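You operate a simulated robot arm through the tools that you are given. There is no shell and no other tool. Be economical: measure what you need, move in short steps, check, and stop when the job is done.

Carry out the task below with a simulated robot arm. There is one attempt and no reset: what you move stays moved.

TASK
Dump the pressure, park the yellow hose end and cap its port.
Fine: dump valve shut again, hose end home on the yellow peg, green hose untouched.

The check looks at the end state, three seconds after you hand in, the way a careful person would. Anything else that was tipped, shoved, dropped, spilled or broken makes it a failure. A push-on lid holds only when it is set on centred and level and pressed home; a screw cap is set on level and turned clockwise until tight.

THE ROBOT
A 6-joint arm with a two-finger parallel gripper, fixed in place. Base frame: the origin is at the foot of the arm, x ahead of it, y to its left, z up; the work surface is at about z = 0.8. Lengths are in m, angles in degrees, forces in N, time in s.
With the tool pointing down near the work surface it reaches from about 0.26 to 0.68 m from the base axis. Its first joint turns from -66.0 to 66.0 degrees. Payload 2.9 kg.
The TCP is the grasp point between the finger pads, 0.03 m short of the fingertips. In the tool frame z runs along the fingers and y along their closing line. The gripper opens to 0.11 m. The fingers are 0.02 m wide and 0.01 m thick; the gripper's body (0.048 by 0.112 m) begins 0.055 m behind the TCP.
Orientation is told as [roll, pitch, yaw] about the base's x, y, z axes, in that order, counted from this pose: with the fingers straight down and closing along the base's y, the tool's x points along the base's -x, its y along +y and its z along -z.

THE INTERFACE
- The arm moves only by the tool drive_tool. Its argument "increments" is a list of rows, each an object of numbers (a shift or turn left out is 0, a gripper value left out holds the last): "wx", "wy", "wz": the turn, a rotation vector about the tool's x, y, z in degrees; "tx", "ty", "tz": the shift along the tool's x, y, z in m; "fingers": the gripper command, from -1 (shut) to 1 (fully open), values between in proportion. In form: [{"wx": .., "wy": .., "wz": .., "tx": .., "ty": .., "tz": .., "fingers": ..}, ...]. A call has 1 to 12 rows; each row is the pose to reach, as a shift and turn from the pose commanded when the call began, along the tool's axes at that moment. Each row takes 0.2 s and may step no farther than 0.05 m and 8.6 degrees from the row before; otherwise, or with a gripper value out of range, the whole call is refused. A pose out of reach is approached as far as the arm can. The call stops where the force on the tool passes 40 N (or 10 N more than at its start, if that is more) or the arm is blocked; 0.2 s more then pass. The fingers move at their own pace (about 0.108 m/s each) and stop on an object; they squeeze with about 44 N. The grip force told is the motor's: it shows also when the fingers shut on nothing. Time passes only in rows, and 0.2 s behind the last, so rows that repeat a pose let the fingers close. The reply holds the time, the measured pose of the TCP, the force on the tool along the base axes, the opening and the grip force, in the units named above and with some noise.
- Cameras (640 x 400 px; columns grow to the right, rows downward): "scene" is fixed at [0.0674, 0.4261, 1.3823]; the picture's right is [-0.86, -0.51, 0.00], its down [-0.30, 0.50, -0.81] and it looks along [0.42, -0.70, -0.58] (base axes); focal length 232 px, centre (320, 200). "wrist" rides on the gripper at [-0.036, 0, -0.057] in the tool frame; the picture's right is [0.00, -1.00, 0.00], its down [0.97, 0.00, -0.24] and it looks along [0.24, 0.00, 0.97] (tool axes); focal length 218 px, centre (320, 200).
- camera(camera): a new picture of that camera. The clock stands still meanwhile.
- locate(camera, pixels): for up to 12 pixels [column, row] of the newest picture of that camera ("zoom" is the newest enlarged one), the place [x, y, z] in the base frame of the surface seen there, good to about 0.003 m. The clock stands still meanwhile.
- enlarge(camera, box): a new picture of the part [left, top, right, bottom] of that camera's present view, enlarged. The clock stands still meanwhile.
- close_job(): hands the job in; it is judged then, once.

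Go step by step. Measure first, check grasps and placings, and put right what went wrong. The budget is 80 turns and 46 pictures, counting those below and the enlarged ones. Unless the task says otherwise, let go and move clear before handing in, and close with one line.

The tools are called after "Emit:" as name(argument=value, ...) on one line, values as JSON. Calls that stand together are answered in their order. drive_tool: Moves the arm, as the interface text tells. Its arguments: {"type":"object","properties":{"increments":{"type":"array","items":{"type":"object","properties":{"wx":{"type":"number"},"wy":{"type":"number"},"wz":{"type":"number"},"tx":{"type":"number"},"ty":{"type":"number"},"tz":{"type":"number"},"fingers":{"type":"number"}}}}},"required":["increments"]} The other tools are called the same way: camera (camera) takes a picture; locate (camera, pixels) gives the place of the surface under pixels of a picture; enlarge (camera, box) takes an enlarged picture of a part of a camera's view; close_job () hands the job in.

At the start:

```text
t: 0.0
tcp_pos: [0.4522, 0.0012, 1.1955]
tcp_rot: [0.0, 0.0, 0.0]
force: [0.2, -0.1, -0.1]
grip_width: 0.11
grip_force: 0.1
```

scene: 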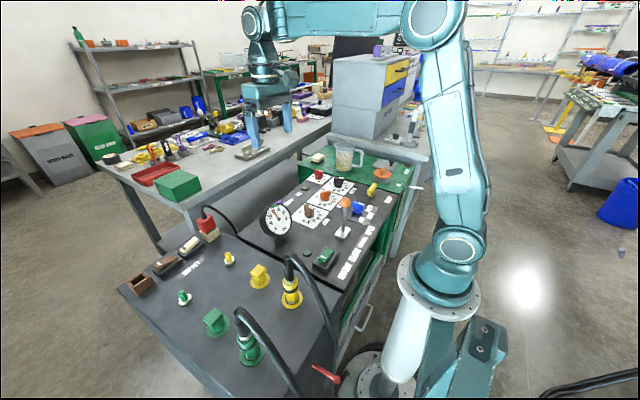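
wrist: 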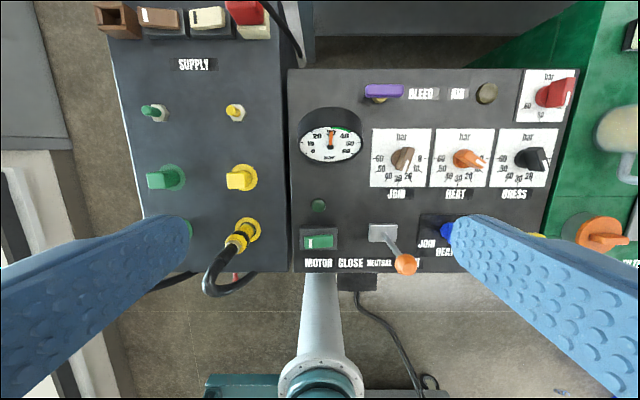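

The wrist view shows a panel: a gauge at about (330,140), a purple BLEED lever (383,91), the yellow hose end at (240,235), a yellow block (240,178) and a small yellow item (235,112). I'll enlarge these to work out what each one is.

Emit:
enlarge(camera="wrist", box=[100, 60, 300, 300])

Emit:
enlarge(camera="wrist", box=[280, 60, 580, 280])

Emit:
enlarge(camera="scene", box=[120, 190, 360, 390])

```text
1.67 times, centred on (200, 180) of wrist
```

zoom: 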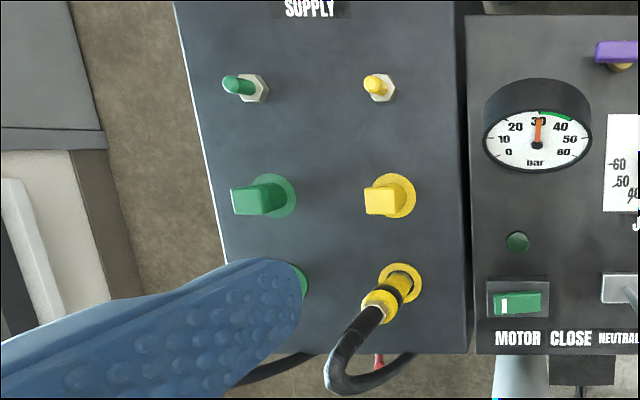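

```text
1.82 times, centred on (430, 170) of wrist
```

zoom: 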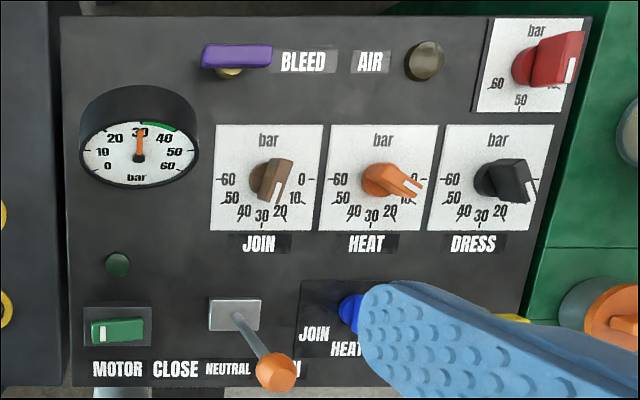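

```text
2.00 times, centred on (240, 290) of scene
```

zoom: 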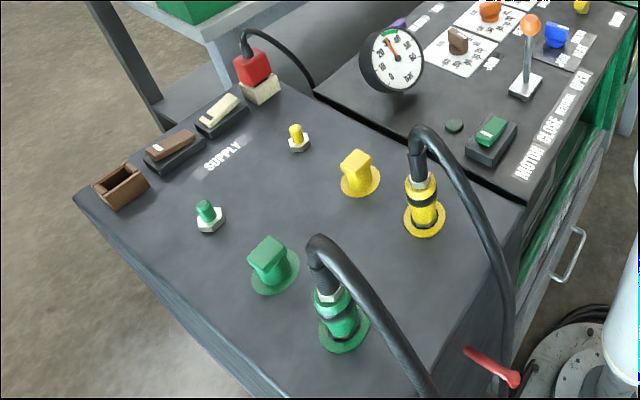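

The gauge reads about 30 bar. The purple BLEED lever may be the dump valve, but there is also a red handle near the front, at scene (497,365). I'll measure the main points and look closer at both.

Emit:
enlarge(camera="scene", box=[270, 320, 370, 400])

Emit:
enlarge(camera="scene", box=[260, 150, 420, 270])

Emit:
locate(camera="scene", pixels=[[229, 255], [231, 264], [258, 270], [261, 286], [291, 286], [291, 300], [291, 305], [289, 278], [330, 375], [290, 262], [215, 316], [250, 350]])

Emit:
locate(camera="wrist", pixels=[[235, 111], [240, 181], [246, 230], [250, 171], [383, 91], [381, 100], [370, 88], [398, 90], [237, 275], [318, 242], [330, 140], [270, 150]])

```text
5.00 times, centred on (320, 360) of scene
```

zoom: 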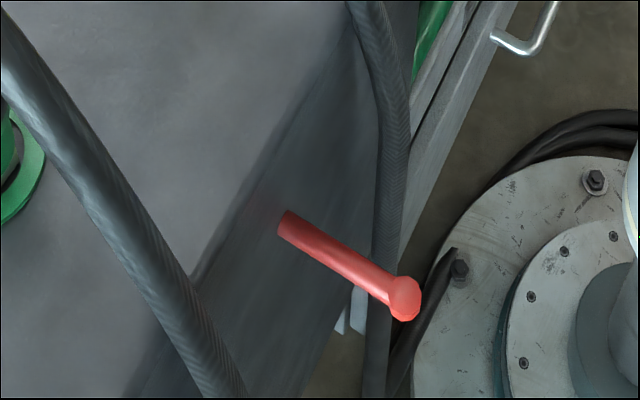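

```text
3.33 times, centred on (340, 210) of scene
```

zoom: 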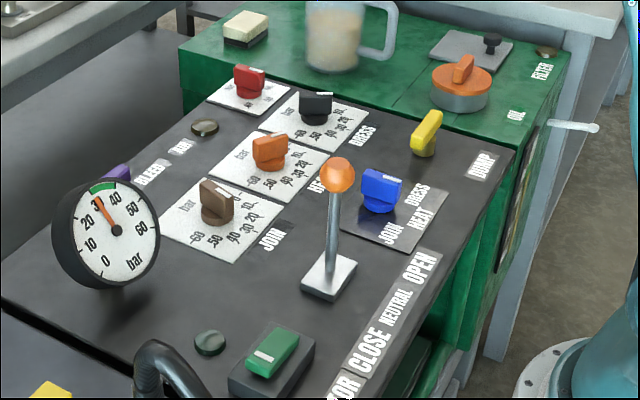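

```text
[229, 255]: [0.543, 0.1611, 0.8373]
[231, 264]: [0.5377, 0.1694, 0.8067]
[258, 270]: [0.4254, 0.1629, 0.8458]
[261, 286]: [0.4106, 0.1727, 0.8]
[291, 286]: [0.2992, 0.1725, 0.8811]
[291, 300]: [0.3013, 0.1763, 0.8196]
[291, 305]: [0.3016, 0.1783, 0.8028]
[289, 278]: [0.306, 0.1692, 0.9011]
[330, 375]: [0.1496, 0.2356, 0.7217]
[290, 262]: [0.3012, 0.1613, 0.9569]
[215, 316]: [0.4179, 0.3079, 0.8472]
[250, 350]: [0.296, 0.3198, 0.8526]
```

```text
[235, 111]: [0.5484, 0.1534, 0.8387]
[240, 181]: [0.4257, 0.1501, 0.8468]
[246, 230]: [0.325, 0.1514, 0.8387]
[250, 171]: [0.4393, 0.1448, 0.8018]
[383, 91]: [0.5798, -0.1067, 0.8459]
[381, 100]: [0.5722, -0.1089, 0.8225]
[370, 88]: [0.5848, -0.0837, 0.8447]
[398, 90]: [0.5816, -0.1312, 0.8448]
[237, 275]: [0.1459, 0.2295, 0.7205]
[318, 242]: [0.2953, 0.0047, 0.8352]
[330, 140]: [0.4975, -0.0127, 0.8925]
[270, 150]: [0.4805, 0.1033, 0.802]
```

A yellow knob labelled DUMP sits near the right front, at scene about (372,189). I'll locate it.

Emit:
locate(camera="scene", pixels=[[372, 187], [374, 184], [369, 193], [368, 196], [384, 199], [346, 203]])

Emit:
drive_tool(increments=[{"tx": 0.03, "ty": -0.04}, {"tx": 0.05, "ty": -0.08}, {"tx": 0.07, "ty": -0.12, "tz": 0.02}, {"tx": 0.07, "ty": -0.16, "tz": 0.04}, {"tx": 0.07, "ty": -0.2, "tz": 0.06}, {"tx": 0.07, "ty": -0.2, "tz": 0.06}])

Emit:
camera(camera="wrist")

```text
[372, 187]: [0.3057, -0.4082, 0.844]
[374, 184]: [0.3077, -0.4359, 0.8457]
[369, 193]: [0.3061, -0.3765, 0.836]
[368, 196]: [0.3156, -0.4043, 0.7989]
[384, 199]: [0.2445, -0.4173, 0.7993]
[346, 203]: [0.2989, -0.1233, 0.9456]
```

```text
t: 1.4
tcp_pos: [0.3833, -0.198, 1.1349]
tcp_rot: [0.0, 0.0, 0.1]
force: [0.5, -0.3, 0.2]
grip_width: 0.1098
grip_force: 0.1
```

```text
38 pictures are left
```

wrist: 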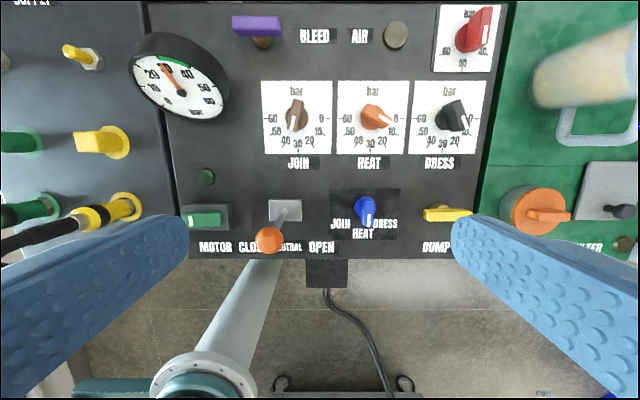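

The DUMP handle is at wrist (447,213) and lies along y. I'll enlarge it.

Emit:
enlarge(camera="wrist", box=[400, 180, 500, 260])

```text
5.00 times, centred on (450, 220) of wrist
```

zoom: 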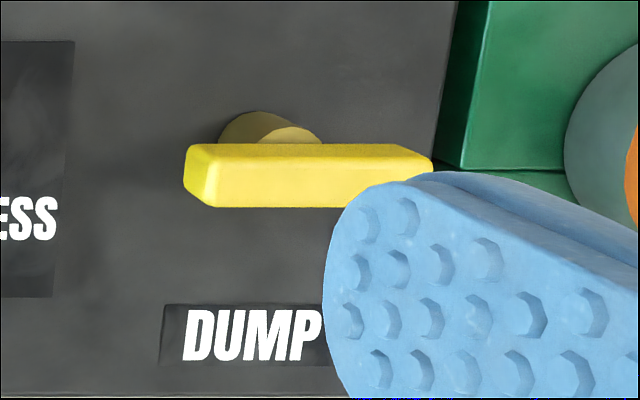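

The DUMP valve is a quarter-turn bar on a brass stem. I'll locate the stem and the bar ends.

Emit:
locate(camera="zoom", pixels=[[195, 175], [425, 160], [270, 175], [320, 175], [230, 135], [310, 135], [190, 200], [300, 150], [300, 200], [270, 125]])

```text
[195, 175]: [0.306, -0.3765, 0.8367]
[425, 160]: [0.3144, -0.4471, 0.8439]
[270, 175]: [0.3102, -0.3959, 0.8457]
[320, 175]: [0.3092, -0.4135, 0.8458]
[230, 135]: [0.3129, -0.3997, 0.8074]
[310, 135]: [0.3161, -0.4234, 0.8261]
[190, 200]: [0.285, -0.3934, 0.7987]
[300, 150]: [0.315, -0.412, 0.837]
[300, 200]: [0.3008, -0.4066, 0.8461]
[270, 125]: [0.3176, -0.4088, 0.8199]
```

The bar is centred at about (0.308, -0.412), with its top at z 0.846. I'll move over it and turn the tool 90° so the fingers close along x.

Emit:
drive_tool(increments=[{"tx": 0.007, "ty": -0.02, "wz": 8.2}, {"tx": 0.014, "ty": -0.04, "wz": 16.4}, {"tx": 0.021, "ty": -0.06, "wz": 24.6}, {"tx": 0.028, "ty": -0.08, "wz": 32.8}, {"tx": 0.035, "ty": -0.1, "wz": 41}, {"tx": 0.042, "ty": -0.12, "wz": 49.2}, {"tx": 0.05, "ty": -0.14, "wz": 57.4}, {"tx": 0.057, "ty": -0.16, "wz": 65.6}, {"tx": 0.063, "ty": -0.18, "wz": 73.8}, {"tx": 0.07, "ty": -0.2, "wz": 82}, {"tx": 0.075, "ty": -0.214, "wz": 90, "fingers": 0}, {"tx": 0.075, "ty": -0.214, "wz": 90, "tz": 0.04}])

Emit:
camera(camera="wrist")

```text
t: 4.0
tcp_pos: [0.309, -0.4142, 1.0937]
tcp_rot: [0.0, 0.0, -90.1]
force: [0.4, -0.4, -0.6]
grip_width: 0.0547
grip_force: 0.0
```

```text
36 pictures are left
```

wrist: 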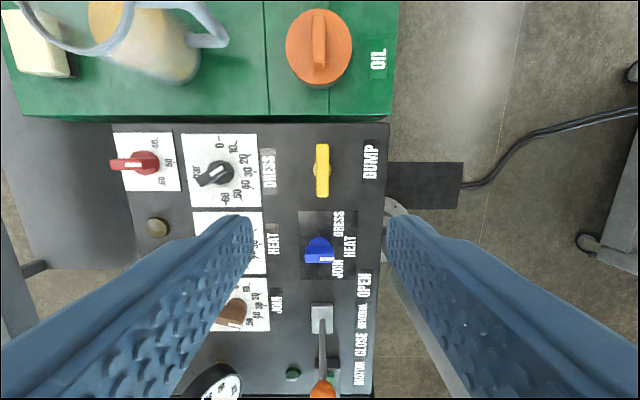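

The bar is at (322,170), centred between the fingers in column. I'll descend onto it.

Emit:
drive_tool(increments=[{"tz": 0.045, "ty": 0.001}, {"tz": 0.09, "ty": 0.001}, {"tz": 0.135, "ty": 0.001}, {"tz": 0.18, "ty": 0.001}, {"tz": 0.215, "ty": 0.001}, {"tz": 0.235, "ty": 0.001}, {"tz": 0.25, "ty": 0.001}, {"tz": 0.25, "ty": 0.001}])

Emit:
camera(camera="wrist")

```text
t: 5.8
tcp_pos: [0.3093, -0.4108, 0.8469]
tcp_rot: [0.0, 0.0, -90.0]
force: [0.7, 0.2, -0.8]
grip_width: 0.0552
grip_force: 0.0
```

```text
35 pictures are left
```

wrist: 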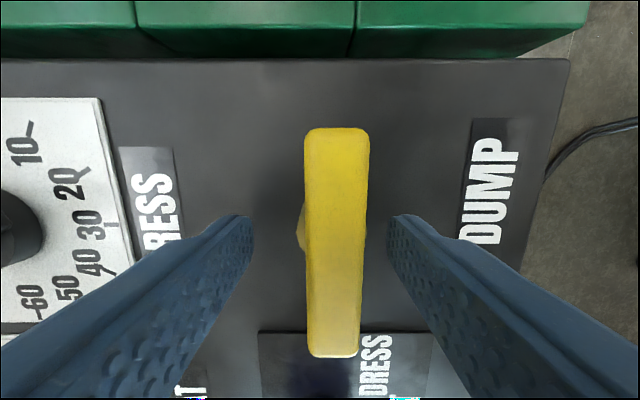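

The bar is about 4 mm off towards base -x, so I'll centre on it, lower 8 mm and grip.

Emit:
drive_tool(increments=[{"tz": 0.008, "ty": -0.003}, {"tz": 0.008, "ty": -0.003, "fingers": -1}, {"tz": 0.008, "ty": -0.003}, {"tz": 0.008, "ty": -0.003}])

```text
t: 6.8
tcp_pos: [0.3045, -0.412, 0.8386]
tcp_rot: [-0.2, 0.1, -90.1]
force: [-11.6, 1.3, 2.0]
grip_width: 0.0274
grip_force: 44.9
```

The grip stopped at 27 mm, so the tips hold the brass stem rather than the bar. I'll open, rise about 22 mm and grip the bar itself.

Emit:
drive_tool(increments=[{"fingers": 0}, {"fingers": 0}, {"tz": -0.022, "ty": 0.002}, {"tz": -0.022, "ty": 0.002, "fingers": -1}, {"tz": -0.022, "ty": 0.002}, {"tz": -0.022, "ty": 0.002}])

```text
t: 8.2
tcp_pos: [0.3053, -0.4112, 0.8609]
tcp_rot: [-0.4, 0.0, -90.3]
force: [-29.1, -1.3, 11.4]
grip_width: 0.0177
grip_force: 45.0
```

The bar is gripped at 17.7 mm wide. The side force shows I'm about 3 mm too far in +x, so I'll relieve that and try a small counter-clockwise turn.

Emit:
drive_tool(increments=[{"ty": -0.003}, {"ty": -0.003, "wz": -5}, {"ty": -0.003, "wz": -10}, {"ty": -0.003, "wz": -15}])

Emit:
enlarge(camera="scene", box=[240, 150, 440, 275])

```text
t: 9.2
tcp_pos: [0.305, -0.4126, 0.8588]
tcp_rot: [-0.1, 0.0, -75.0]
force: [-17.1, 7.6, 17.0]
grip_width: 0.023
grip_force: 45.0
```

```text
3.20 times, centred on (340, 212) of scene
```

zoom: 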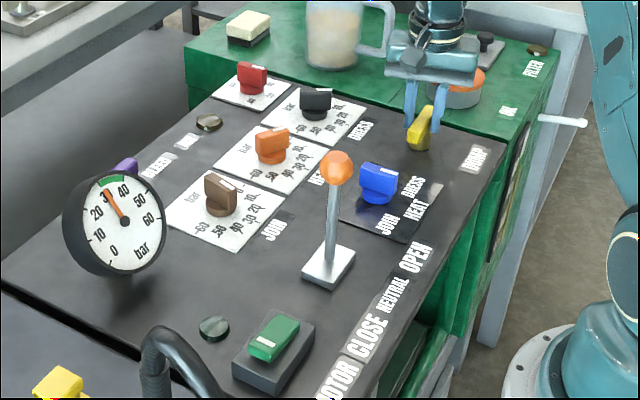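

The width grew to 23 mm, which means the fingers twisted on a bar that didn't move, so counter-clockwise is its stop. I'll try clockwise.

Emit:
drive_tool(increments=[{"wz": 7.5}, {"wz": 15}, {"wz": 23}, {"wz": 31}, {"wz": 39}])

```text
t: 10.4
tcp_pos: [0.3067, -0.4136, 0.8602]
tcp_rot: [0.2, -0.2, -114.2]
force: [-6.9, -12.3, 3.0]
grip_width: 0.0179
grip_force: 45.0
```

The width stayed at 17.9 mm through 24°, so the bar is turning clockwise. I'll carry on to roughly 90°.

Emit:
drive_tool(increments=[{"wz": 8}, {"wz": 16}, {"wz": 24}, {"wz": 32}, {"wz": 40}, {"wz": 48}, {"wz": 56}, {"wz": 64}, {"wz": 64}])

Emit:
enlarge(camera="scene", box=[240, 150, 440, 275])

```text
t: 12.4
tcp_pos: [0.3073, -0.4149, 0.8602]
tcp_rot: [0.5, 0.3, -178.1]
force: [12.8, -26.9, -5.6]
grip_width: 0.0177
grip_force: 45.1
```

```text
3.20 times, centred on (340, 212) of scene
```

zoom: 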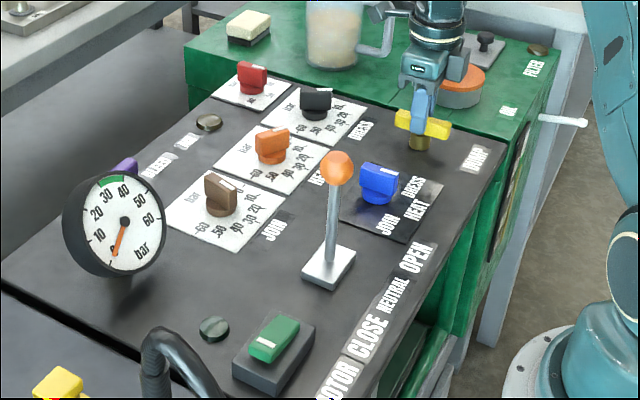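

The gauge now reads 0. I'll turn the valve back counter-clockwise to its stop.

Emit:
drive_tool(increments=[{"wz": -8.5}, {"wz": -17}, {"wz": -25.5}, {"wz": -34}, {"wz": -42.5}, {"wz": -51}, {"wz": -59.5}, {"wz": -68}, {"wz": -76}, {"wz": -84}, {"wz": -89}, {"wz": -91}])

Emit:
enlarge(camera="scene", box=[240, 150, 440, 275])

```text
t: 15.0
tcp_pos: [0.3048, -0.4121, 0.8597]
tcp_rot: [0.0, -0.1, -87.0]
force: [6.3, -9.0, 8.2]
grip_width: 0.0183
grip_force: 45.1
```

```text
3.20 times, centred on (340, 212) of scene
```

zoom: 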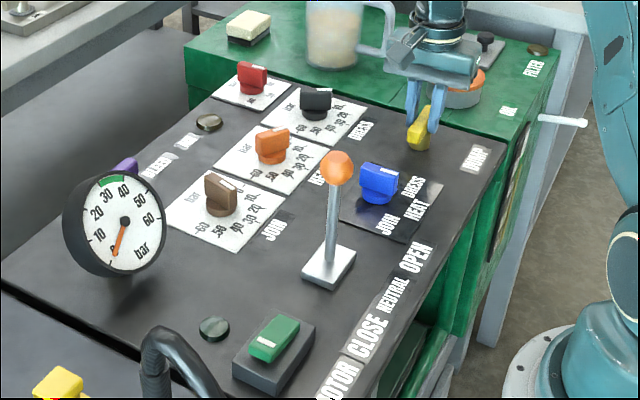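

The valve is back at its stop, with the bar in its original line and the gauge at 0. I'll release, rise and travel towards the yellow hose for a view from above.

Emit:
drive_tool(increments=[{"fingers": 0.2}, {"fingers": 0.2}, {"tz": -0.05}, {"tz": -0.1}, {"tz": -0.15}, {"tz": -0.2}, {"tz": -0.25}, {"tz": -0.25, "tx": 0.05}, {"tz": -0.25, "tx": 0.1}, {"tz": -0.25, "tx": 0.15}, {"tz": -0.25, "tx": 0.2}])

Emit:
camera(camera="wrist")

```text
t: 17.4
tcp_pos: [0.2967, -0.2087, 1.1095]
tcp_rot: [0.0, 0.0, -87.0]
force: [-0.4, 0.6, -0.4]
grip_width: 0.0661
grip_force: 0.1
```

```text
31 pictures are left
```

wrist: 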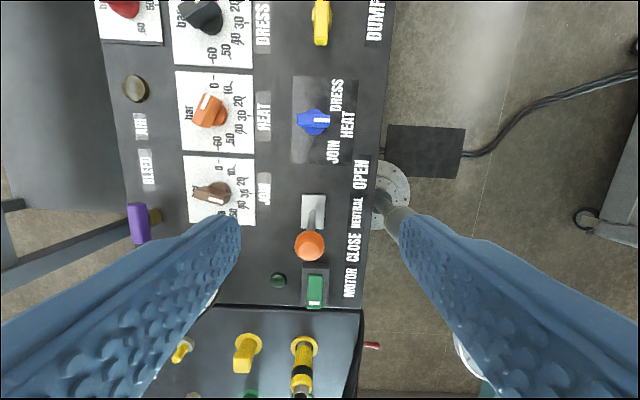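

Next I'll square the yaw to -90° and move to about y=0.03. After that I'll tilt the fingers towards +y so the gripper body clears the hose rising from the fitting.

Emit:
drive_tool(increments=[{"tx": 0.04, "ty": 0.004, "wz": 3}, {"tx": 0.08, "ty": 0.007, "wz": 3}, {"tx": 0.12, "ty": 0.01, "wz": 3}, {"tx": 0.16, "ty": 0.013, "wz": 3}, {"tx": 0.2, "ty": 0.016, "wz": 3}, {"tx": 0.24, "ty": 0.02, "wz": 3}])

Emit:
drive_tool(increments=[{"wy": 8}, {"wy": 16}, {"wy": 24}, {"wy": 32}, {"wy": 40}, {"wy": 40}])

Emit:
camera(camera="wrist")

```text
t: 18.8
tcp_pos: [0.3019, 0.03, 1.1086]
tcp_rot: [0.0, 0.0, -90.1]
force: [0.5, 0.3, 0.9]
grip_width: 0.0659
grip_force: 0.0
```

```text
t: 20.2
tcp_pos: [0.3011, 0.028, 1.1098]
tcp_rot: [-0.1, 40.0, -90.1]
force: [0.2, 0.3, 0.2]
grip_width: 0.066
grip_force: 0.1
```

```text
30 pictures are left
```

wrist: 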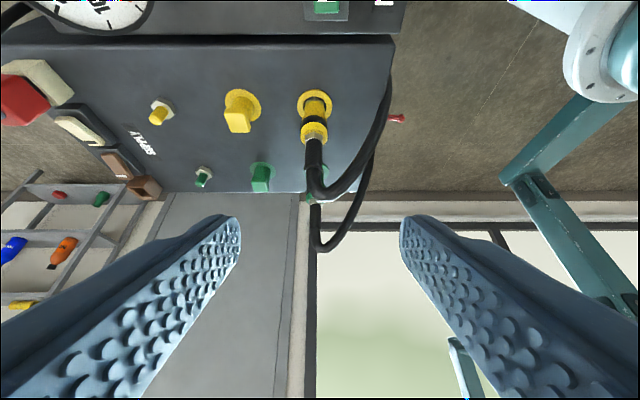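

The view from the -y side shows the fitting upright at (313,120), with its hose bending towards -x. I'll enlarge and measure the fitting, cap and peg.

Emit:
enlarge(camera="wrist", box=[140, 70, 340, 195])

Emit:
locate(camera="wrist", pixels=[[314, 103], [314, 112], [313, 122], [313, 131], [313, 142], [313, 150], [302, 105], [330, 105], [240, 112], [240, 98], [160, 115], [237, 122]])

```text
3.20 times, centred on (240, 132) of wrist
```

zoom: 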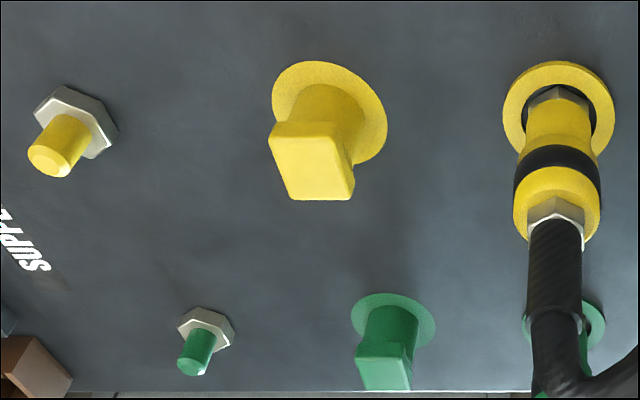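

```text
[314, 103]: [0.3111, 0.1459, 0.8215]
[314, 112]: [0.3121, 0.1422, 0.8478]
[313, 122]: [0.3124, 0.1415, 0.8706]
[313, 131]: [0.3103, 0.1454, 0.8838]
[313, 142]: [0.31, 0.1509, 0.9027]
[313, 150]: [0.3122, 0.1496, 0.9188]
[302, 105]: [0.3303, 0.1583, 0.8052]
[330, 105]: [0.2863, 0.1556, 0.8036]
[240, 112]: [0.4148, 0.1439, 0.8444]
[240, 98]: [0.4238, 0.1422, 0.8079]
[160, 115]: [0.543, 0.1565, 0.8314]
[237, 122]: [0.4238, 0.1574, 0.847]
```

The fitting axis is at about (0.311, 0.158), the sleeve runs z 0.82–0.89, and the hose leaves at the top. I'll line up and approach along the tool axis to grip at z≈0.865.

Emit:
drive_tool(increments=[{"tx": -0.03, "ty": 0.01, "tz": 0.03}, {"tx": -0.061, "ty": 0.01, "tz": 0.06}, {"tx": -0.061, "ty": 0.01, "tz": 0.105}, {"tx": -0.061, "ty": 0.01, "tz": 0.15}, {"tx": -0.061, "ty": 0.01, "tz": 0.19}, {"tx": -0.061, "ty": 0.01, "tz": 0.21}, {"tx": -0.061, "ty": 0.01, "tz": 0.21}])

Emit:
camera(camera="wrist")

```text
t: 21.8
tcp_pos: [0.3139, 0.1166, 0.9094]
tcp_rot: [0.0, 40.1, -90.1]
force: [0.1, -0.6, 0.0]
grip_width: 0.0662
grip_force: 0.1
```

```text
28 pictures are left
```

wrist: 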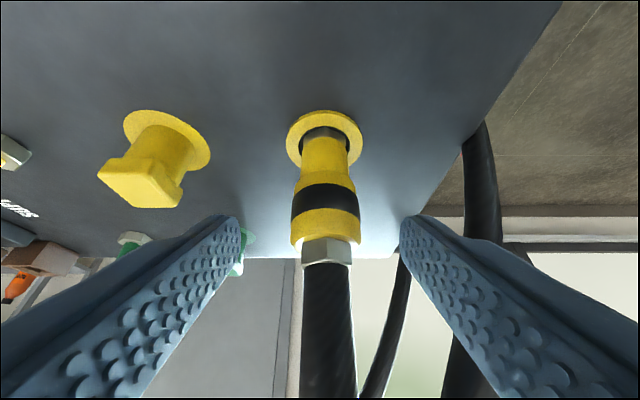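

The fitting is nearly centred at column 325. I'll advance the last 57 mm and grip.

Emit:
drive_tool(increments=[{"tz": 0.02, "ty": -0.002}, {"tz": 0.04, "ty": -0.002}, {"tz": 0.057, "ty": -0.002}, {"tz": 0.057, "ty": -0.002, "fingers": -1}, {"tz": 0.057, "ty": -0.002}, {"tz": 0.057, "ty": -0.002}])

Emit:
camera(camera="wrist")

```text
t: 23.2
tcp_pos: [0.3102, 0.1531, 0.8653]
tcp_rot: [-0.1, 40.0, -90.0]
force: [-1.3, 0.6, -1.5]
grip_width: 0.0369
grip_force: 44.1
```

```text
27 pictures are left
```

wrist: 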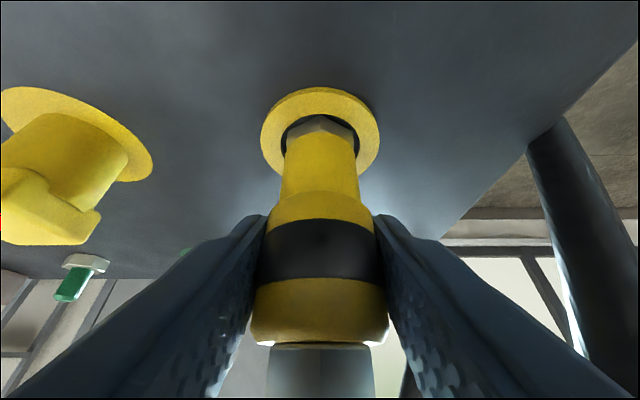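

It's gripped on the wide sleeve at 36.9 mm with little force. I'll pull straight up gently.

Emit:
drive_tool(increments=[{"tx": 0.0064, "tz": -0.0077}, {"tx": 0.0129, "tz": -0.0153}, {"tx": 0.0193, "tz": -0.023}, {"tx": 0.0257, "tz": -0.0306}])

Emit:
camera(camera="wrist")

```text
t: 24.2
tcp_pos: [0.3099, 0.1526, 0.9063]
tcp_rot: [-0.1, 40.0, -90.1]
force: [0.2, 1.0, -1.5]
grip_width: 0.0369
grip_force: 43.6
```

```text
26 pictures are left
```

wrist: 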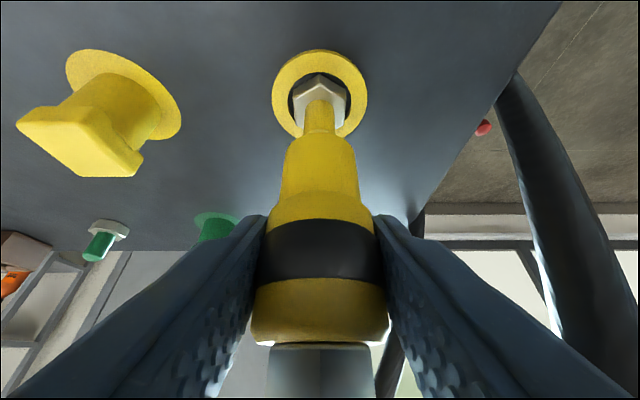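

The fitting came off freely. The port is a hex-based stub like the parking peg. I'll lift it clear and carry it in +x to hover over the peg near (0.545, 0.158).

Emit:
drive_tool(increments=[{"tx": 0.0145, "tz": -0.0173}, {"tx": 0.0289, "tz": -0.0345}, {"tx": 0.0289, "tz": -0.0345, "ty": 0.03}, {"tx": 0.0289, "tz": -0.0345, "ty": 0.06}, {"tx": 0.0289, "tz": -0.0345, "ty": 0.09}, {"tx": 0.0289, "tz": -0.0345, "ty": 0.12}, {"tx": 0.0289, "tz": -0.0345, "ty": 0.15}, {"tx": 0.0289, "tz": -0.0345, "ty": 0.18}, {"tx": 0.0289, "tz": -0.0345, "ty": 0.21}, {"tx": 0.0289, "tz": -0.0345, "ty": 0.235}, {"tx": 0.0289, "tz": -0.0345, "ty": 0.235}])

Emit:
camera(camera="wrist")

Emit:
enlarge(camera="scene", box=[140, 180, 340, 305])

```text
t: 26.6
tcp_pos: [0.5447, 0.1521, 0.9496]
tcp_rot: [-0.1, 40.0, -90.1]
force: [-0.1, -0.4, -2.0]
grip_width: 0.0369
grip_force: 43.8
```

```text
25 pictures are left
```

wrist: 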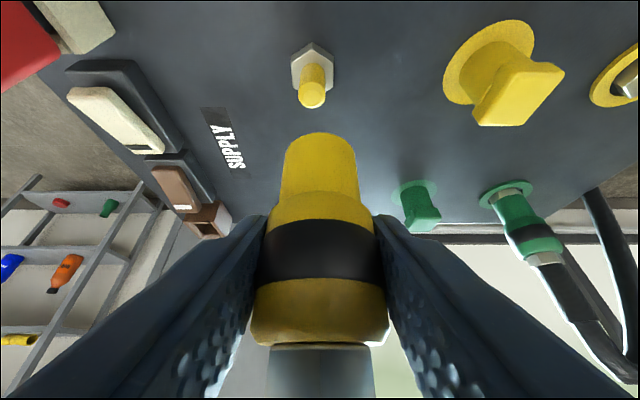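

```text
3.20 times, centred on (240, 242) of scene
```

zoom: 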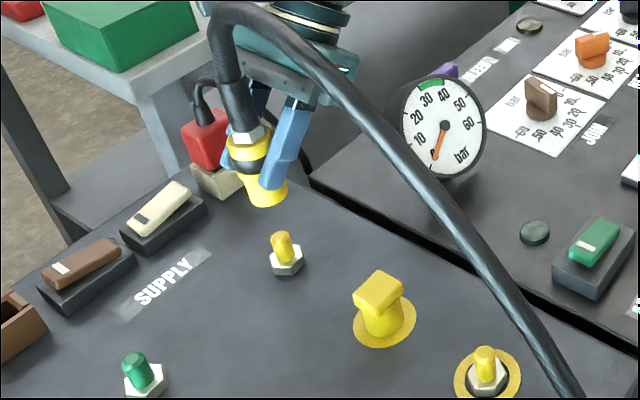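

Both stubs show in the zoom: the parking peg top at (281,238) and the port stub at (485,352). I'll measure both to get the exact offset between them.

Emit:
locate(camera="zoom", pixels=[[281, 236], [281, 248], [485, 350], [485, 362], [286, 268], [487, 386], [380, 290], [380, 320]])

Emit:
locate(camera="wrist", pixels=[[311, 97], [313, 78], [313, 60], [298, 70], [334, 70], [630, 80]])

```text
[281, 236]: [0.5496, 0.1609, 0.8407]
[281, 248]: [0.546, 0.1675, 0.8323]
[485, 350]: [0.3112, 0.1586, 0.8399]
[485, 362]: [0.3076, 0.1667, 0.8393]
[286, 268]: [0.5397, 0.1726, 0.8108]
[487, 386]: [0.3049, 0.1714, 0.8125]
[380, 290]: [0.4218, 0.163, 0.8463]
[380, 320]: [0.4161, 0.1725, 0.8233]
```

```text
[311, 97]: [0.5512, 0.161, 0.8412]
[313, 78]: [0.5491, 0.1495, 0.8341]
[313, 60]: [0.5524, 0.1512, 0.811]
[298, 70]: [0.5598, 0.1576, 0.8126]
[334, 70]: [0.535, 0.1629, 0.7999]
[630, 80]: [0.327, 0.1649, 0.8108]
```

The peg centre is about (0.550, 0.160), so I'll shift +5 mm in x, lower to just above the peg and check.

Emit:
drive_tool(increments=[{"ty": 0.005}, {"ty": 0.005, "tx": -0.014, "tz": 0.018}, {"ty": 0.005, "tx": -0.0278, "tz": 0.0354}, {"ty": 0.005, "tx": -0.0278, "tz": 0.0354}])

Emit:
camera(camera="wrist")

Emit:
enlarge(camera="scene", box=[190, 210, 270, 260])

```text
t: 27.6
tcp_pos: [0.5493, 0.1522, 0.9057]
tcp_rot: [-0.1, 40.0, -90.0]
force: [0.1, 0.5, -0.1]
grip_width: 0.0369
grip_force: 43.2
```

```text
23 pictures are left
```

wrist: 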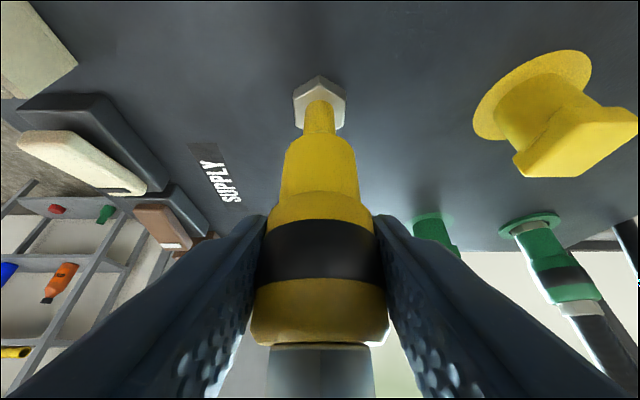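

```text
8.00 times, centred on (230, 235) of scene
```

zoom: 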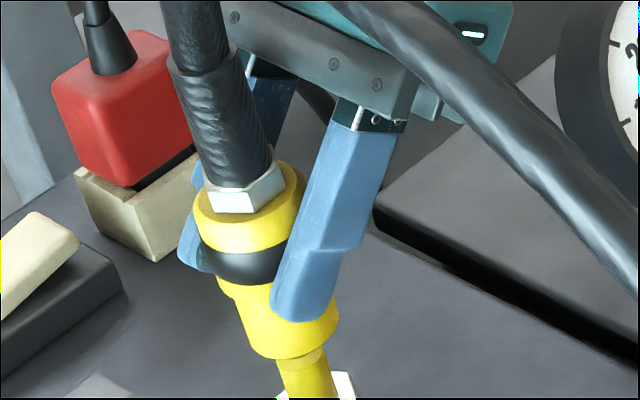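

The peg lines up with the sleeve exactly as it did at the port (peg at column 319). I'll lower it to seating height.

Emit:
drive_tool(increments=[{"tx": -0.0064, "tz": 0.0077}, {"tx": -0.0129, "tz": 0.0153}, {"tx": -0.0193, "tz": 0.023}, {"tx": -0.0235, "tz": 0.028}, {"tx": -0.0258, "tz": 0.0309}, {"tx": -0.0258, "tz": 0.0309}])

Emit:
camera(camera="wrist")

```text
t: 29.0
tcp_pos: [0.5501, 0.1547, 0.8651]
tcp_rot: [0.0, 40.0, -89.9]
force: [-0.9, 0.8, 1.1]
grip_width: 0.037
grip_force: 44.2
```

```text
21 pictures are left
```

wrist: 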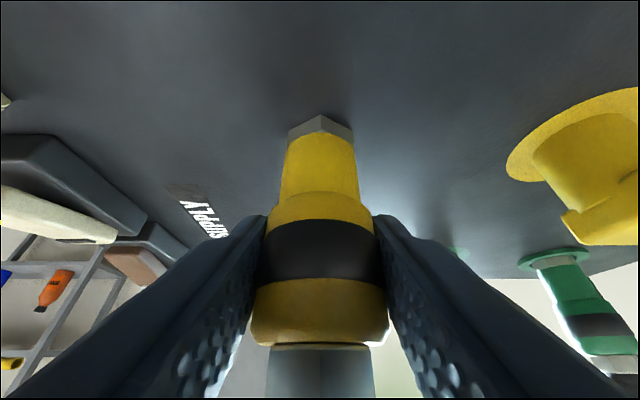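

It looks seated the way it was on the port, with the hex just below the sleeve. I'll press down 3 mm to confirm it's home, then open and back off along the tool axis.

Emit:
drive_tool(increments=[{"tx": -0.001, "tz": 0.0012}, {"tx": -0.002, "tz": 0.0023}, {"tx": -0.002, "tz": 0.0023}])

```text
t: 29.8
tcp_pos: [0.5503, 0.1544, 0.8641]
tcp_rot: [0.4, 40.2, -89.7]
force: [-5.2, -9.9, 33.7]
grip_width: 0.037
grip_force: 44.0
```

The 34 N upward reaction shows it is bottomed out. I'll release and retreat.

Emit:
drive_tool(increments=[{"tx": 0.001, "tz": -0.0015}, {"tx": 0.001, "tz": -0.0015, "fingers": 0.2}, {"tx": 0.001, "tz": -0.0015}, {"tx": 0.001, "tz": -0.03}, {"tx": 0.001, "tz": -0.07}, {"tx": 0.001, "tz": -0.11}, {"tx": 0.001, "tz": -0.15}, {"tx": 0.001, "tz": -0.15}])

Emit:
camera(camera="wrist")

Emit:
camera(camera="scene")

```text
t: 31.6
tcp_pos: [0.5493, 0.0592, 0.9792]
tcp_rot: [0.0, 40.0, -89.9]
force: [-0.9, 0.6, 1.2]
grip_width: 0.0657
grip_force: 0.0
```

```text
20 pictures are left
```

wrist: 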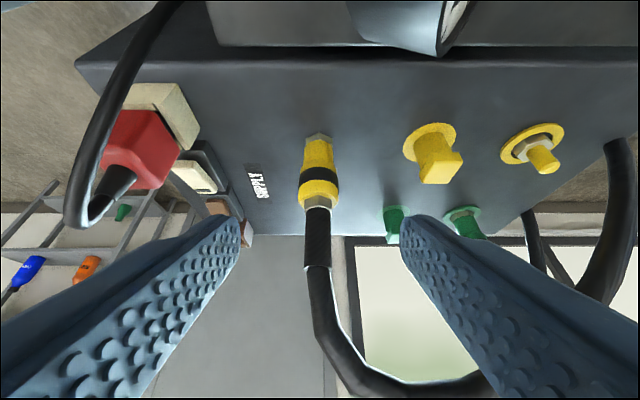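

```text
19 pictures are left
```

scene: 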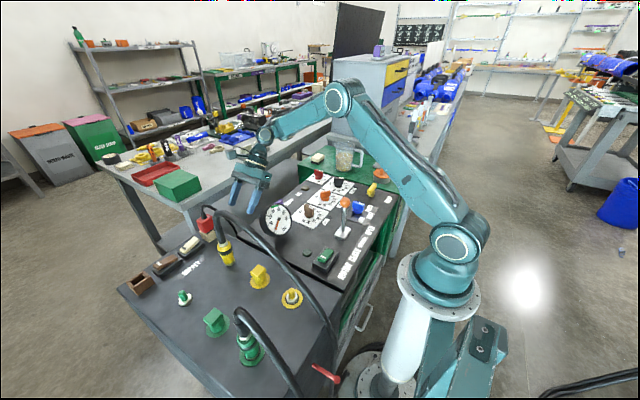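

The yellow hose end stands upright on its peg and the gauge reads 0. Before going for the cap I'll check where the hose now runs.

Emit:
enlarge(camera="scene", box=[170, 200, 370, 325])

Emit:
locate(camera="scene", pixels=[[219, 218], [225, 208], [240, 222], [260, 247], [280, 275], [300, 295], [320, 315], [335, 335]])

```text
3.20 times, centred on (270, 262) of scene
```

zoom: 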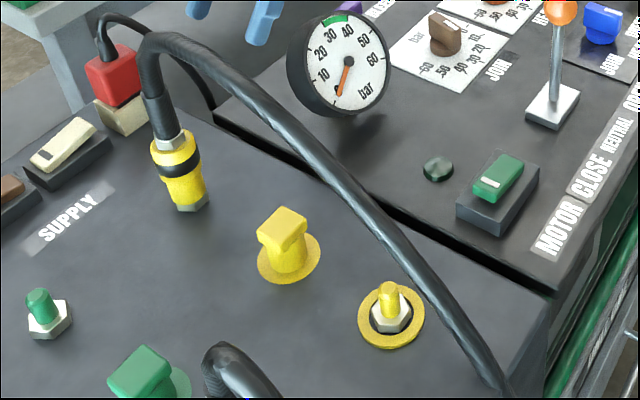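

```text
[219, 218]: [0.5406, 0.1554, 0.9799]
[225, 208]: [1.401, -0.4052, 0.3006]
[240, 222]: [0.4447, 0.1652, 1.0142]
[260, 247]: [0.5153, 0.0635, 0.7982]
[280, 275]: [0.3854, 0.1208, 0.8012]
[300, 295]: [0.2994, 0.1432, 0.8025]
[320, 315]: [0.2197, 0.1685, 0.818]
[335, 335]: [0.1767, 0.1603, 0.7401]
```

The hose arcs above the line of the cap and port. I'll measure its height along that arc.

Emit:
locate(camera="zoom", pixels=[[160, 50], [200, 52], [240, 82], [280, 122], [320, 165], [360, 207], [400, 252], [440, 305], [480, 355], [285, 225], [290, 270], [389, 290]])

```text
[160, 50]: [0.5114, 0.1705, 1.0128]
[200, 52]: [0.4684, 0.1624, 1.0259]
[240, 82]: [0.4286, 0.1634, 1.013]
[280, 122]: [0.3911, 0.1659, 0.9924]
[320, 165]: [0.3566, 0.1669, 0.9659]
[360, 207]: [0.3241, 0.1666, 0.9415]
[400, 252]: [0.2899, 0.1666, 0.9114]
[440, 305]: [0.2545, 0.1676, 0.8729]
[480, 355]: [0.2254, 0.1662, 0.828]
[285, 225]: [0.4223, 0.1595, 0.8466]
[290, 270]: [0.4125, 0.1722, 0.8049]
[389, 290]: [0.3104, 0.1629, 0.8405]
```

The hose runs in the plane y≈0.163, at z≈1.00 above the cap and ≈0.92 above the port. The cap must therefore go under it with a flatter side grip, at about 55° tilt. I'll look closely at the cap and the port stub.

Emit:
enlarge(camera="wrist", box=[390, 110, 580, 200])

Emit:
locate(camera="zoom", pixels=[[160, 80], [60, 150], [110, 180], [110, 230], [150, 245], [235, 230], [180, 200], [450, 170], [490, 160], [460, 70], [400, 140], [170, 165]])

```text
3.37 times, centred on (485, 155) of wrist
```

zoom: 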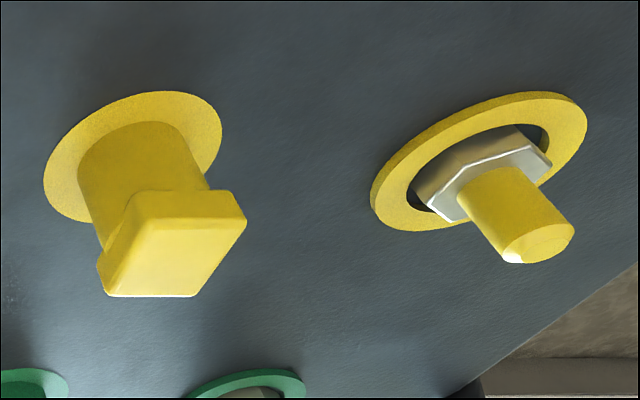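

```text
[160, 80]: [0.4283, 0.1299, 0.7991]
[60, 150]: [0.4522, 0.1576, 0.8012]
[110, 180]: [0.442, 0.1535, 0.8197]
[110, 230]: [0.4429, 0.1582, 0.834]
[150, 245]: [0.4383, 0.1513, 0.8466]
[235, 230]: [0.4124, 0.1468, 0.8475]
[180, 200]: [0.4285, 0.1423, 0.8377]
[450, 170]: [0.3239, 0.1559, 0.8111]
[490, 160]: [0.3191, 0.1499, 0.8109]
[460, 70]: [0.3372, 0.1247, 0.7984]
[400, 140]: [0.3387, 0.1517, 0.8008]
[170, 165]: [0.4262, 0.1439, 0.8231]
```

The cap is a cylinder with a square grip block on top, x≈0.407–0.443, with its top at z 0.847. Its faces are aligned with the axes and it is centred at about (0.425, 0.160). I'll tilt to 50° and move to a standoff beside the cap.

Emit:
drive_tool(increments=[{"wy": 5, "ty": -0.03}, {"wy": 10, "ty": -0.065}, {"wy": 10, "ty": -0.1}, {"wy": 10, "ty": -0.124}, {"wy": 10, "ty": -0.124}])

```text
t: 32.8
tcp_pos: [0.4254, 0.0599, 0.9783]
tcp_rot: [-0.1, 49.9, -90.0]
force: [-0.2, 0.1, 0.3]
grip_width: 0.066
grip_force: 0.0
```

Now I'll lower to the standoff, 10 cm back from the cap along the tool axis.

Emit:
drive_tool(increments=[{"tx": -0.022, "tz": 0.032}, {"tx": -0.0447, "tz": 0.065}, {"tx": -0.0447, "tz": 0.09}, {"tx": -0.0447, "tz": 0.11}, {"tx": -0.0447, "tz": 0.11}])

Emit:
camera(camera="wrist")

```text
t: 34.0
tcp_pos: [0.4262, 0.1158, 0.8719]
tcp_rot: [0.1, 50.0, -90.0]
force: [0.7, -0.1, -0.9]
grip_width: 0.066
grip_force: 0.0
```

```text
16 pictures are left
```

wrist: 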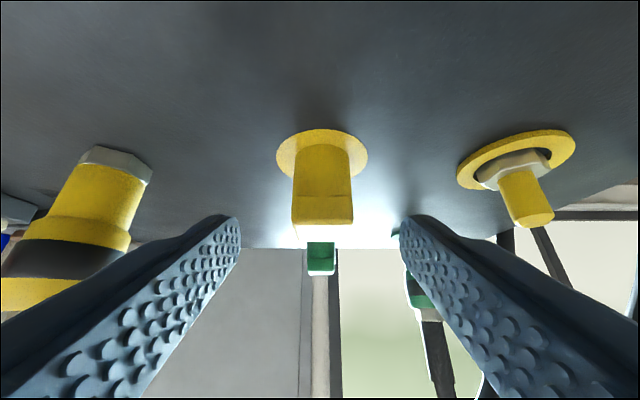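

The cap is centred at column 322. I'll advance 54 mm and grip the block.

Emit:
drive_tool(increments=[{"tz": 0.02}, {"tz": 0.04}, {"tz": 0.054}, {"tz": 0.054, "fingers": -1}, {"tz": 0.054}, {"tz": 0.054}])

Emit:
camera(camera="wrist")

```text
t: 35.4
tcp_pos: [0.4266, 0.1564, 0.8367]
tcp_rot: [0.0, 50.0, -90.1]
force: [-0.6, -0.8, -0.2]
grip_width: 0.0319
grip_force: 44.0
```

```text
15 pictures are left
```

wrist: 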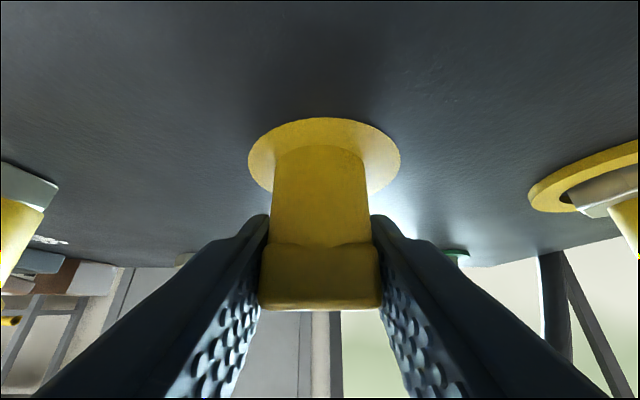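

It's gripped at 32 mm. I'll lift straight up 50 mm and check that the cap comes away level.

Emit:
drive_tool(increments=[{"tx": 0.0038, "tz": -0.0032}, {"tx": 0.0077, "tz": -0.0064}, {"tx": 0.0192, "tz": -0.0161}, {"tx": 0.0306, "tz": -0.0257}, {"tx": 0.0383, "tz": -0.0322}, {"tx": 0.0383, "tz": -0.0322}])

Emit:
camera(camera="wrist")

Emit:
enlarge(camera="scene", box=[210, 220, 330, 315])

```text
t: 36.8
tcp_pos: [0.4273, 0.1554, 0.8877]
tcp_rot: [0.0, 50.0, -90.0]
force: [-0.8, 0.3, -0.4]
grip_width: 0.0319
grip_force: 44.1
```

```text
14 pictures are left
```

wrist: 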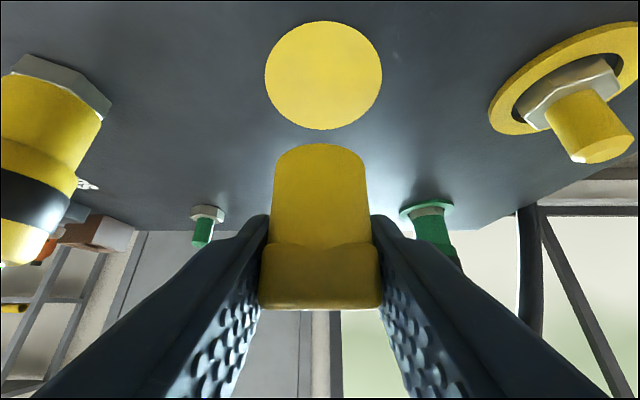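

```text
4.21 times, centred on (270, 268) of scene
```

zoom: 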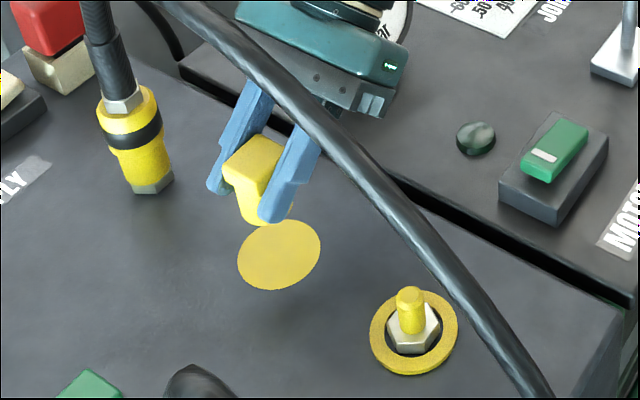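

The cap lifted cleanly and level; the yellow disc underneath is only a painted spot. I'll measure the disc centre (the cap's former axis) and the port ring to get the exact transfer.

Emit:
locate(camera="wrist", pixels=[[323, 24], [323, 127], [267, 75], [380, 75], [600, 158], [585, 100], [520, 120]])

Emit:
locate(camera="zoom", pixels=[[239, 258], [320, 248], [278, 222], [280, 288], [372, 335], [457, 332], [414, 373], [410, 293], [403, 292], [417, 292]])

```text
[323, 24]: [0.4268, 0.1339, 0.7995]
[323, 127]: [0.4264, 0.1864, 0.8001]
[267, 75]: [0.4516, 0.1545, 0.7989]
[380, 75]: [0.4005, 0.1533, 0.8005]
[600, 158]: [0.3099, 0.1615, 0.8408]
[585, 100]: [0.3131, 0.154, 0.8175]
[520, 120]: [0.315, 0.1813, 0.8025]
```

```text
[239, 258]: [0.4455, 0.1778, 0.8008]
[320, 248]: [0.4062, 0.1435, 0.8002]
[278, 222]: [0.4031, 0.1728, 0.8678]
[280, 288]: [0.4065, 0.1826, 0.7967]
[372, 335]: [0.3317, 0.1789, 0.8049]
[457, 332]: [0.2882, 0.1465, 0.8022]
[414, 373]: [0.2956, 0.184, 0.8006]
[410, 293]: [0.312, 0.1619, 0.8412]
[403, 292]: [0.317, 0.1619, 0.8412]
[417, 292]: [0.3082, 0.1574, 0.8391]
```

The cap's old axis was (0.426, 0.160) and the port stub is at (0.311, 0.160), so it's a pure -x move of 115 mm. I'll do most of it, lowering 6 mm to stay under the hose, and check before the last bit.

Emit:
drive_tool(increments=[{"tx": -0.0036, "tz": 0.005, "ty": -0.03}, {"tx": -0.0036, "tz": 0.005, "ty": -0.06}, {"tx": -0.0036, "tz": 0.005, "ty": -0.085}, {"tx": -0.0036, "tz": 0.005, "ty": -0.1}, {"tx": -0.0036, "tz": 0.005, "ty": -0.109}, {"tx": -0.0036, "tz": 0.005, "ty": -0.116}, {"tx": -0.0036, "tz": 0.005, "ty": -0.116}])

Emit:
camera(camera="wrist")

Emit:
enlarge(camera="scene", box=[230, 230, 350, 325])

```text
t: 38.4
tcp_pos: [0.3094, 0.1582, 0.8813]
tcp_rot: [0.0, 50.0, -90.0]
force: [0.5, 0.3, 0.4]
grip_width: 0.0321
grip_force: 44.4
```

```text
12 pictures are left
```

wrist: 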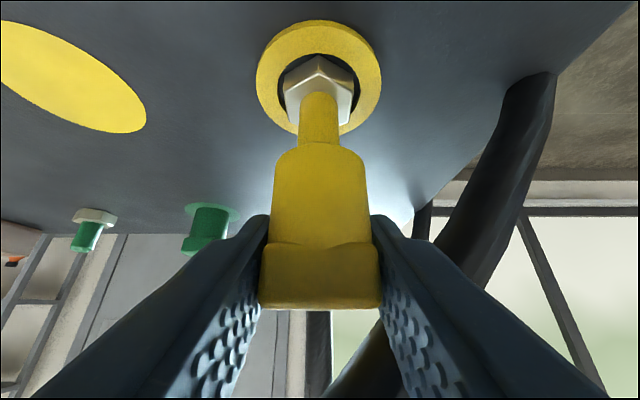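

```text
4.21 times, centred on (290, 278) of scene
```

zoom: 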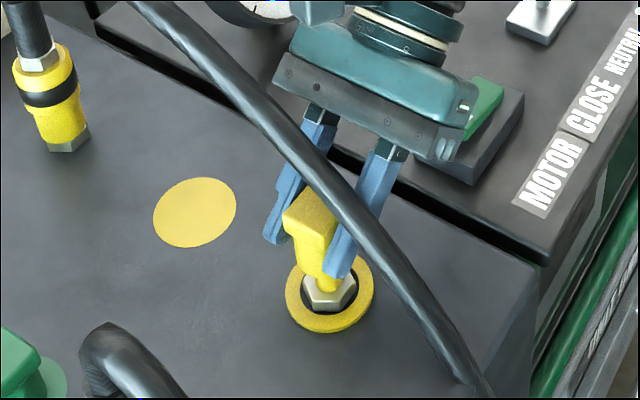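

There was no contact force and the stub lines up at column 319. I'll check y using the ring's front and back edges.

Emit:
locate(camera="wrist", pixels=[[318, 23], [300, 128], [340, 128], [258, 77], [380, 77], [302, 110], [337, 110], [319, 100], [319, 125]])

```text
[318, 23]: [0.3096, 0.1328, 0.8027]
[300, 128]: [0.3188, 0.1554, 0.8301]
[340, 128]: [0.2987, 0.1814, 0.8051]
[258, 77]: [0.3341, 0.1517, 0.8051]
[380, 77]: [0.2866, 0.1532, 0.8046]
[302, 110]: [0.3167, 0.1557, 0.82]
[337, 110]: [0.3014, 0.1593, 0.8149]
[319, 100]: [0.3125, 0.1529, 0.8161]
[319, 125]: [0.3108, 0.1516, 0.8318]
```

The stub is within about 1 mm of the cap axis in y. I'll nudge -1 mm and lower gently, watching the force.

Emit:
drive_tool(increments=[{"tx": -0.0006, "tz": -0.0008}, {"tx": -0.0044, "tz": 0.0024}, {"tx": -0.0083, "tz": 0.0056}, {"tx": -0.0121, "tz": 0.0088}, {"tx": -0.0159, "tz": 0.012}, {"tx": -0.0198, "tz": 0.0153}, {"tx": -0.0198, "tz": 0.0153}])

Emit:
camera(camera="wrist")

```text
t: 40.0
tcp_pos: [0.309, 0.1562, 0.8568]
tcp_rot: [0.0, 50.0, -90.0]
force: [-0.2, 0.3, -0.3]
grip_width: 0.0321
grip_force: 43.5
```

```text
10 pictures are left
```

wrist: 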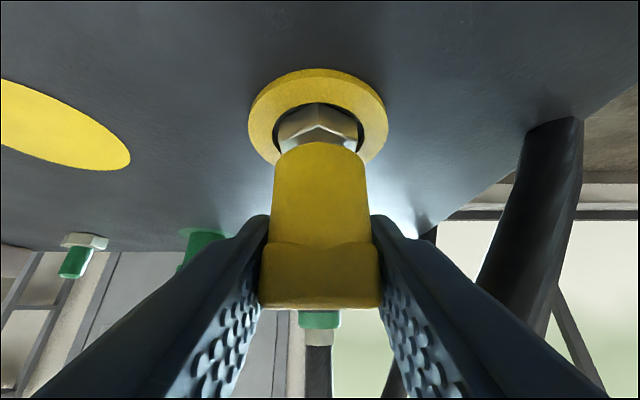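

The cap is sliding over the stub with no force, and the hex shows just below its rim. I'll keep lowering until contact and press it home.

Emit:
drive_tool(increments=[{"tx": -0.0023, "tz": 0.0019}, {"tx": -0.0046, "tz": 0.0039}, {"tx": -0.0069, "tz": 0.0058}, {"tx": -0.0084, "tz": 0.0071}, {"tx": -0.01, "tz": 0.0084}, {"tx": -0.0115, "tz": 0.0096}])

Emit:
camera(camera="wrist")

```text
t: 41.2
tcp_pos: [0.3091, 0.1584, 0.8477]
tcp_rot: [0.3, 50.5, -89.9]
force: [-0.3, -0.1, 3.9]
grip_width: 0.032
grip_force: 44.0
stopped in row 5: the force on the tool passed its limit (the readings are from after the stop); the commanded pose is now the measured one
```

```text
9 pictures are left
```

wrist: 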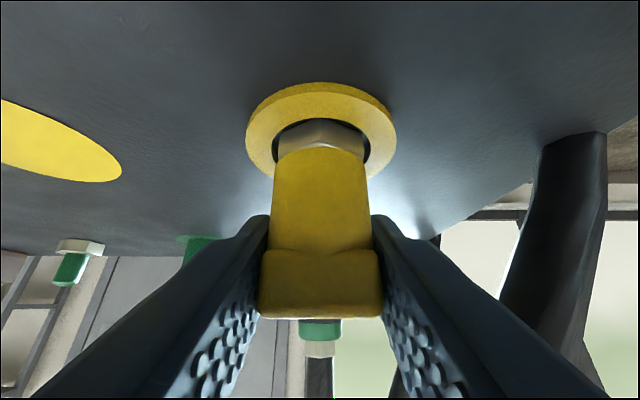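

The cap stopped on the hex at about z 0.811 with over 40 N, so it's home. I'll release, back away along the tool axis and inspect.

Emit:
drive_tool(increments=[{"fingers": 0.1}, {"fingers": 0.1}, {"tz": -0.02}, {"tz": -0.06}, {"tz": -0.1}, {"tz": -0.14}, {"tz": -0.14}])

Emit:
enlarge(camera="scene", box=[250, 240, 350, 320])

Emit:
enlarge(camera="wrist", box=[160, 60, 480, 260])

```text
t: 42.8
tcp_pos: [0.3119, 0.0502, 0.9364]
tcp_rot: [0.2, 50.4, -89.9]
force: [0.6, -0.6, 0.4]
grip_width: 0.0604
grip_force: 0.1
```

```text
5.00 times, centred on (300, 280) of scene
```

zoom: 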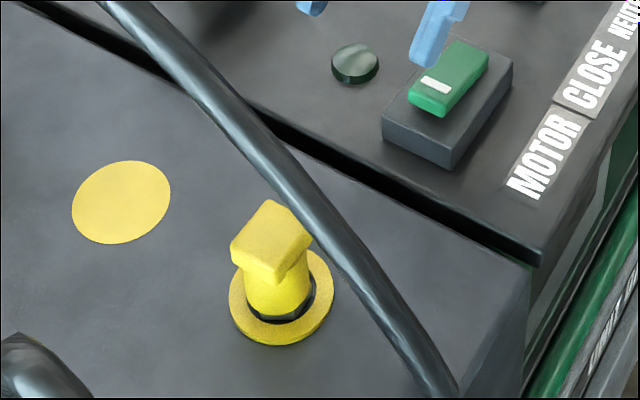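

```text
2.00 times, centred on (320, 160) of wrist
```

zoom: 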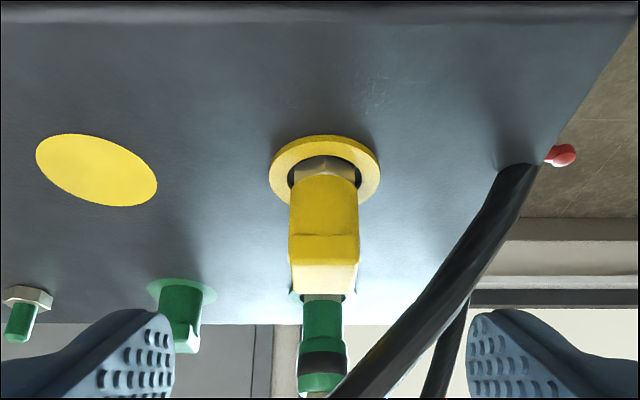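

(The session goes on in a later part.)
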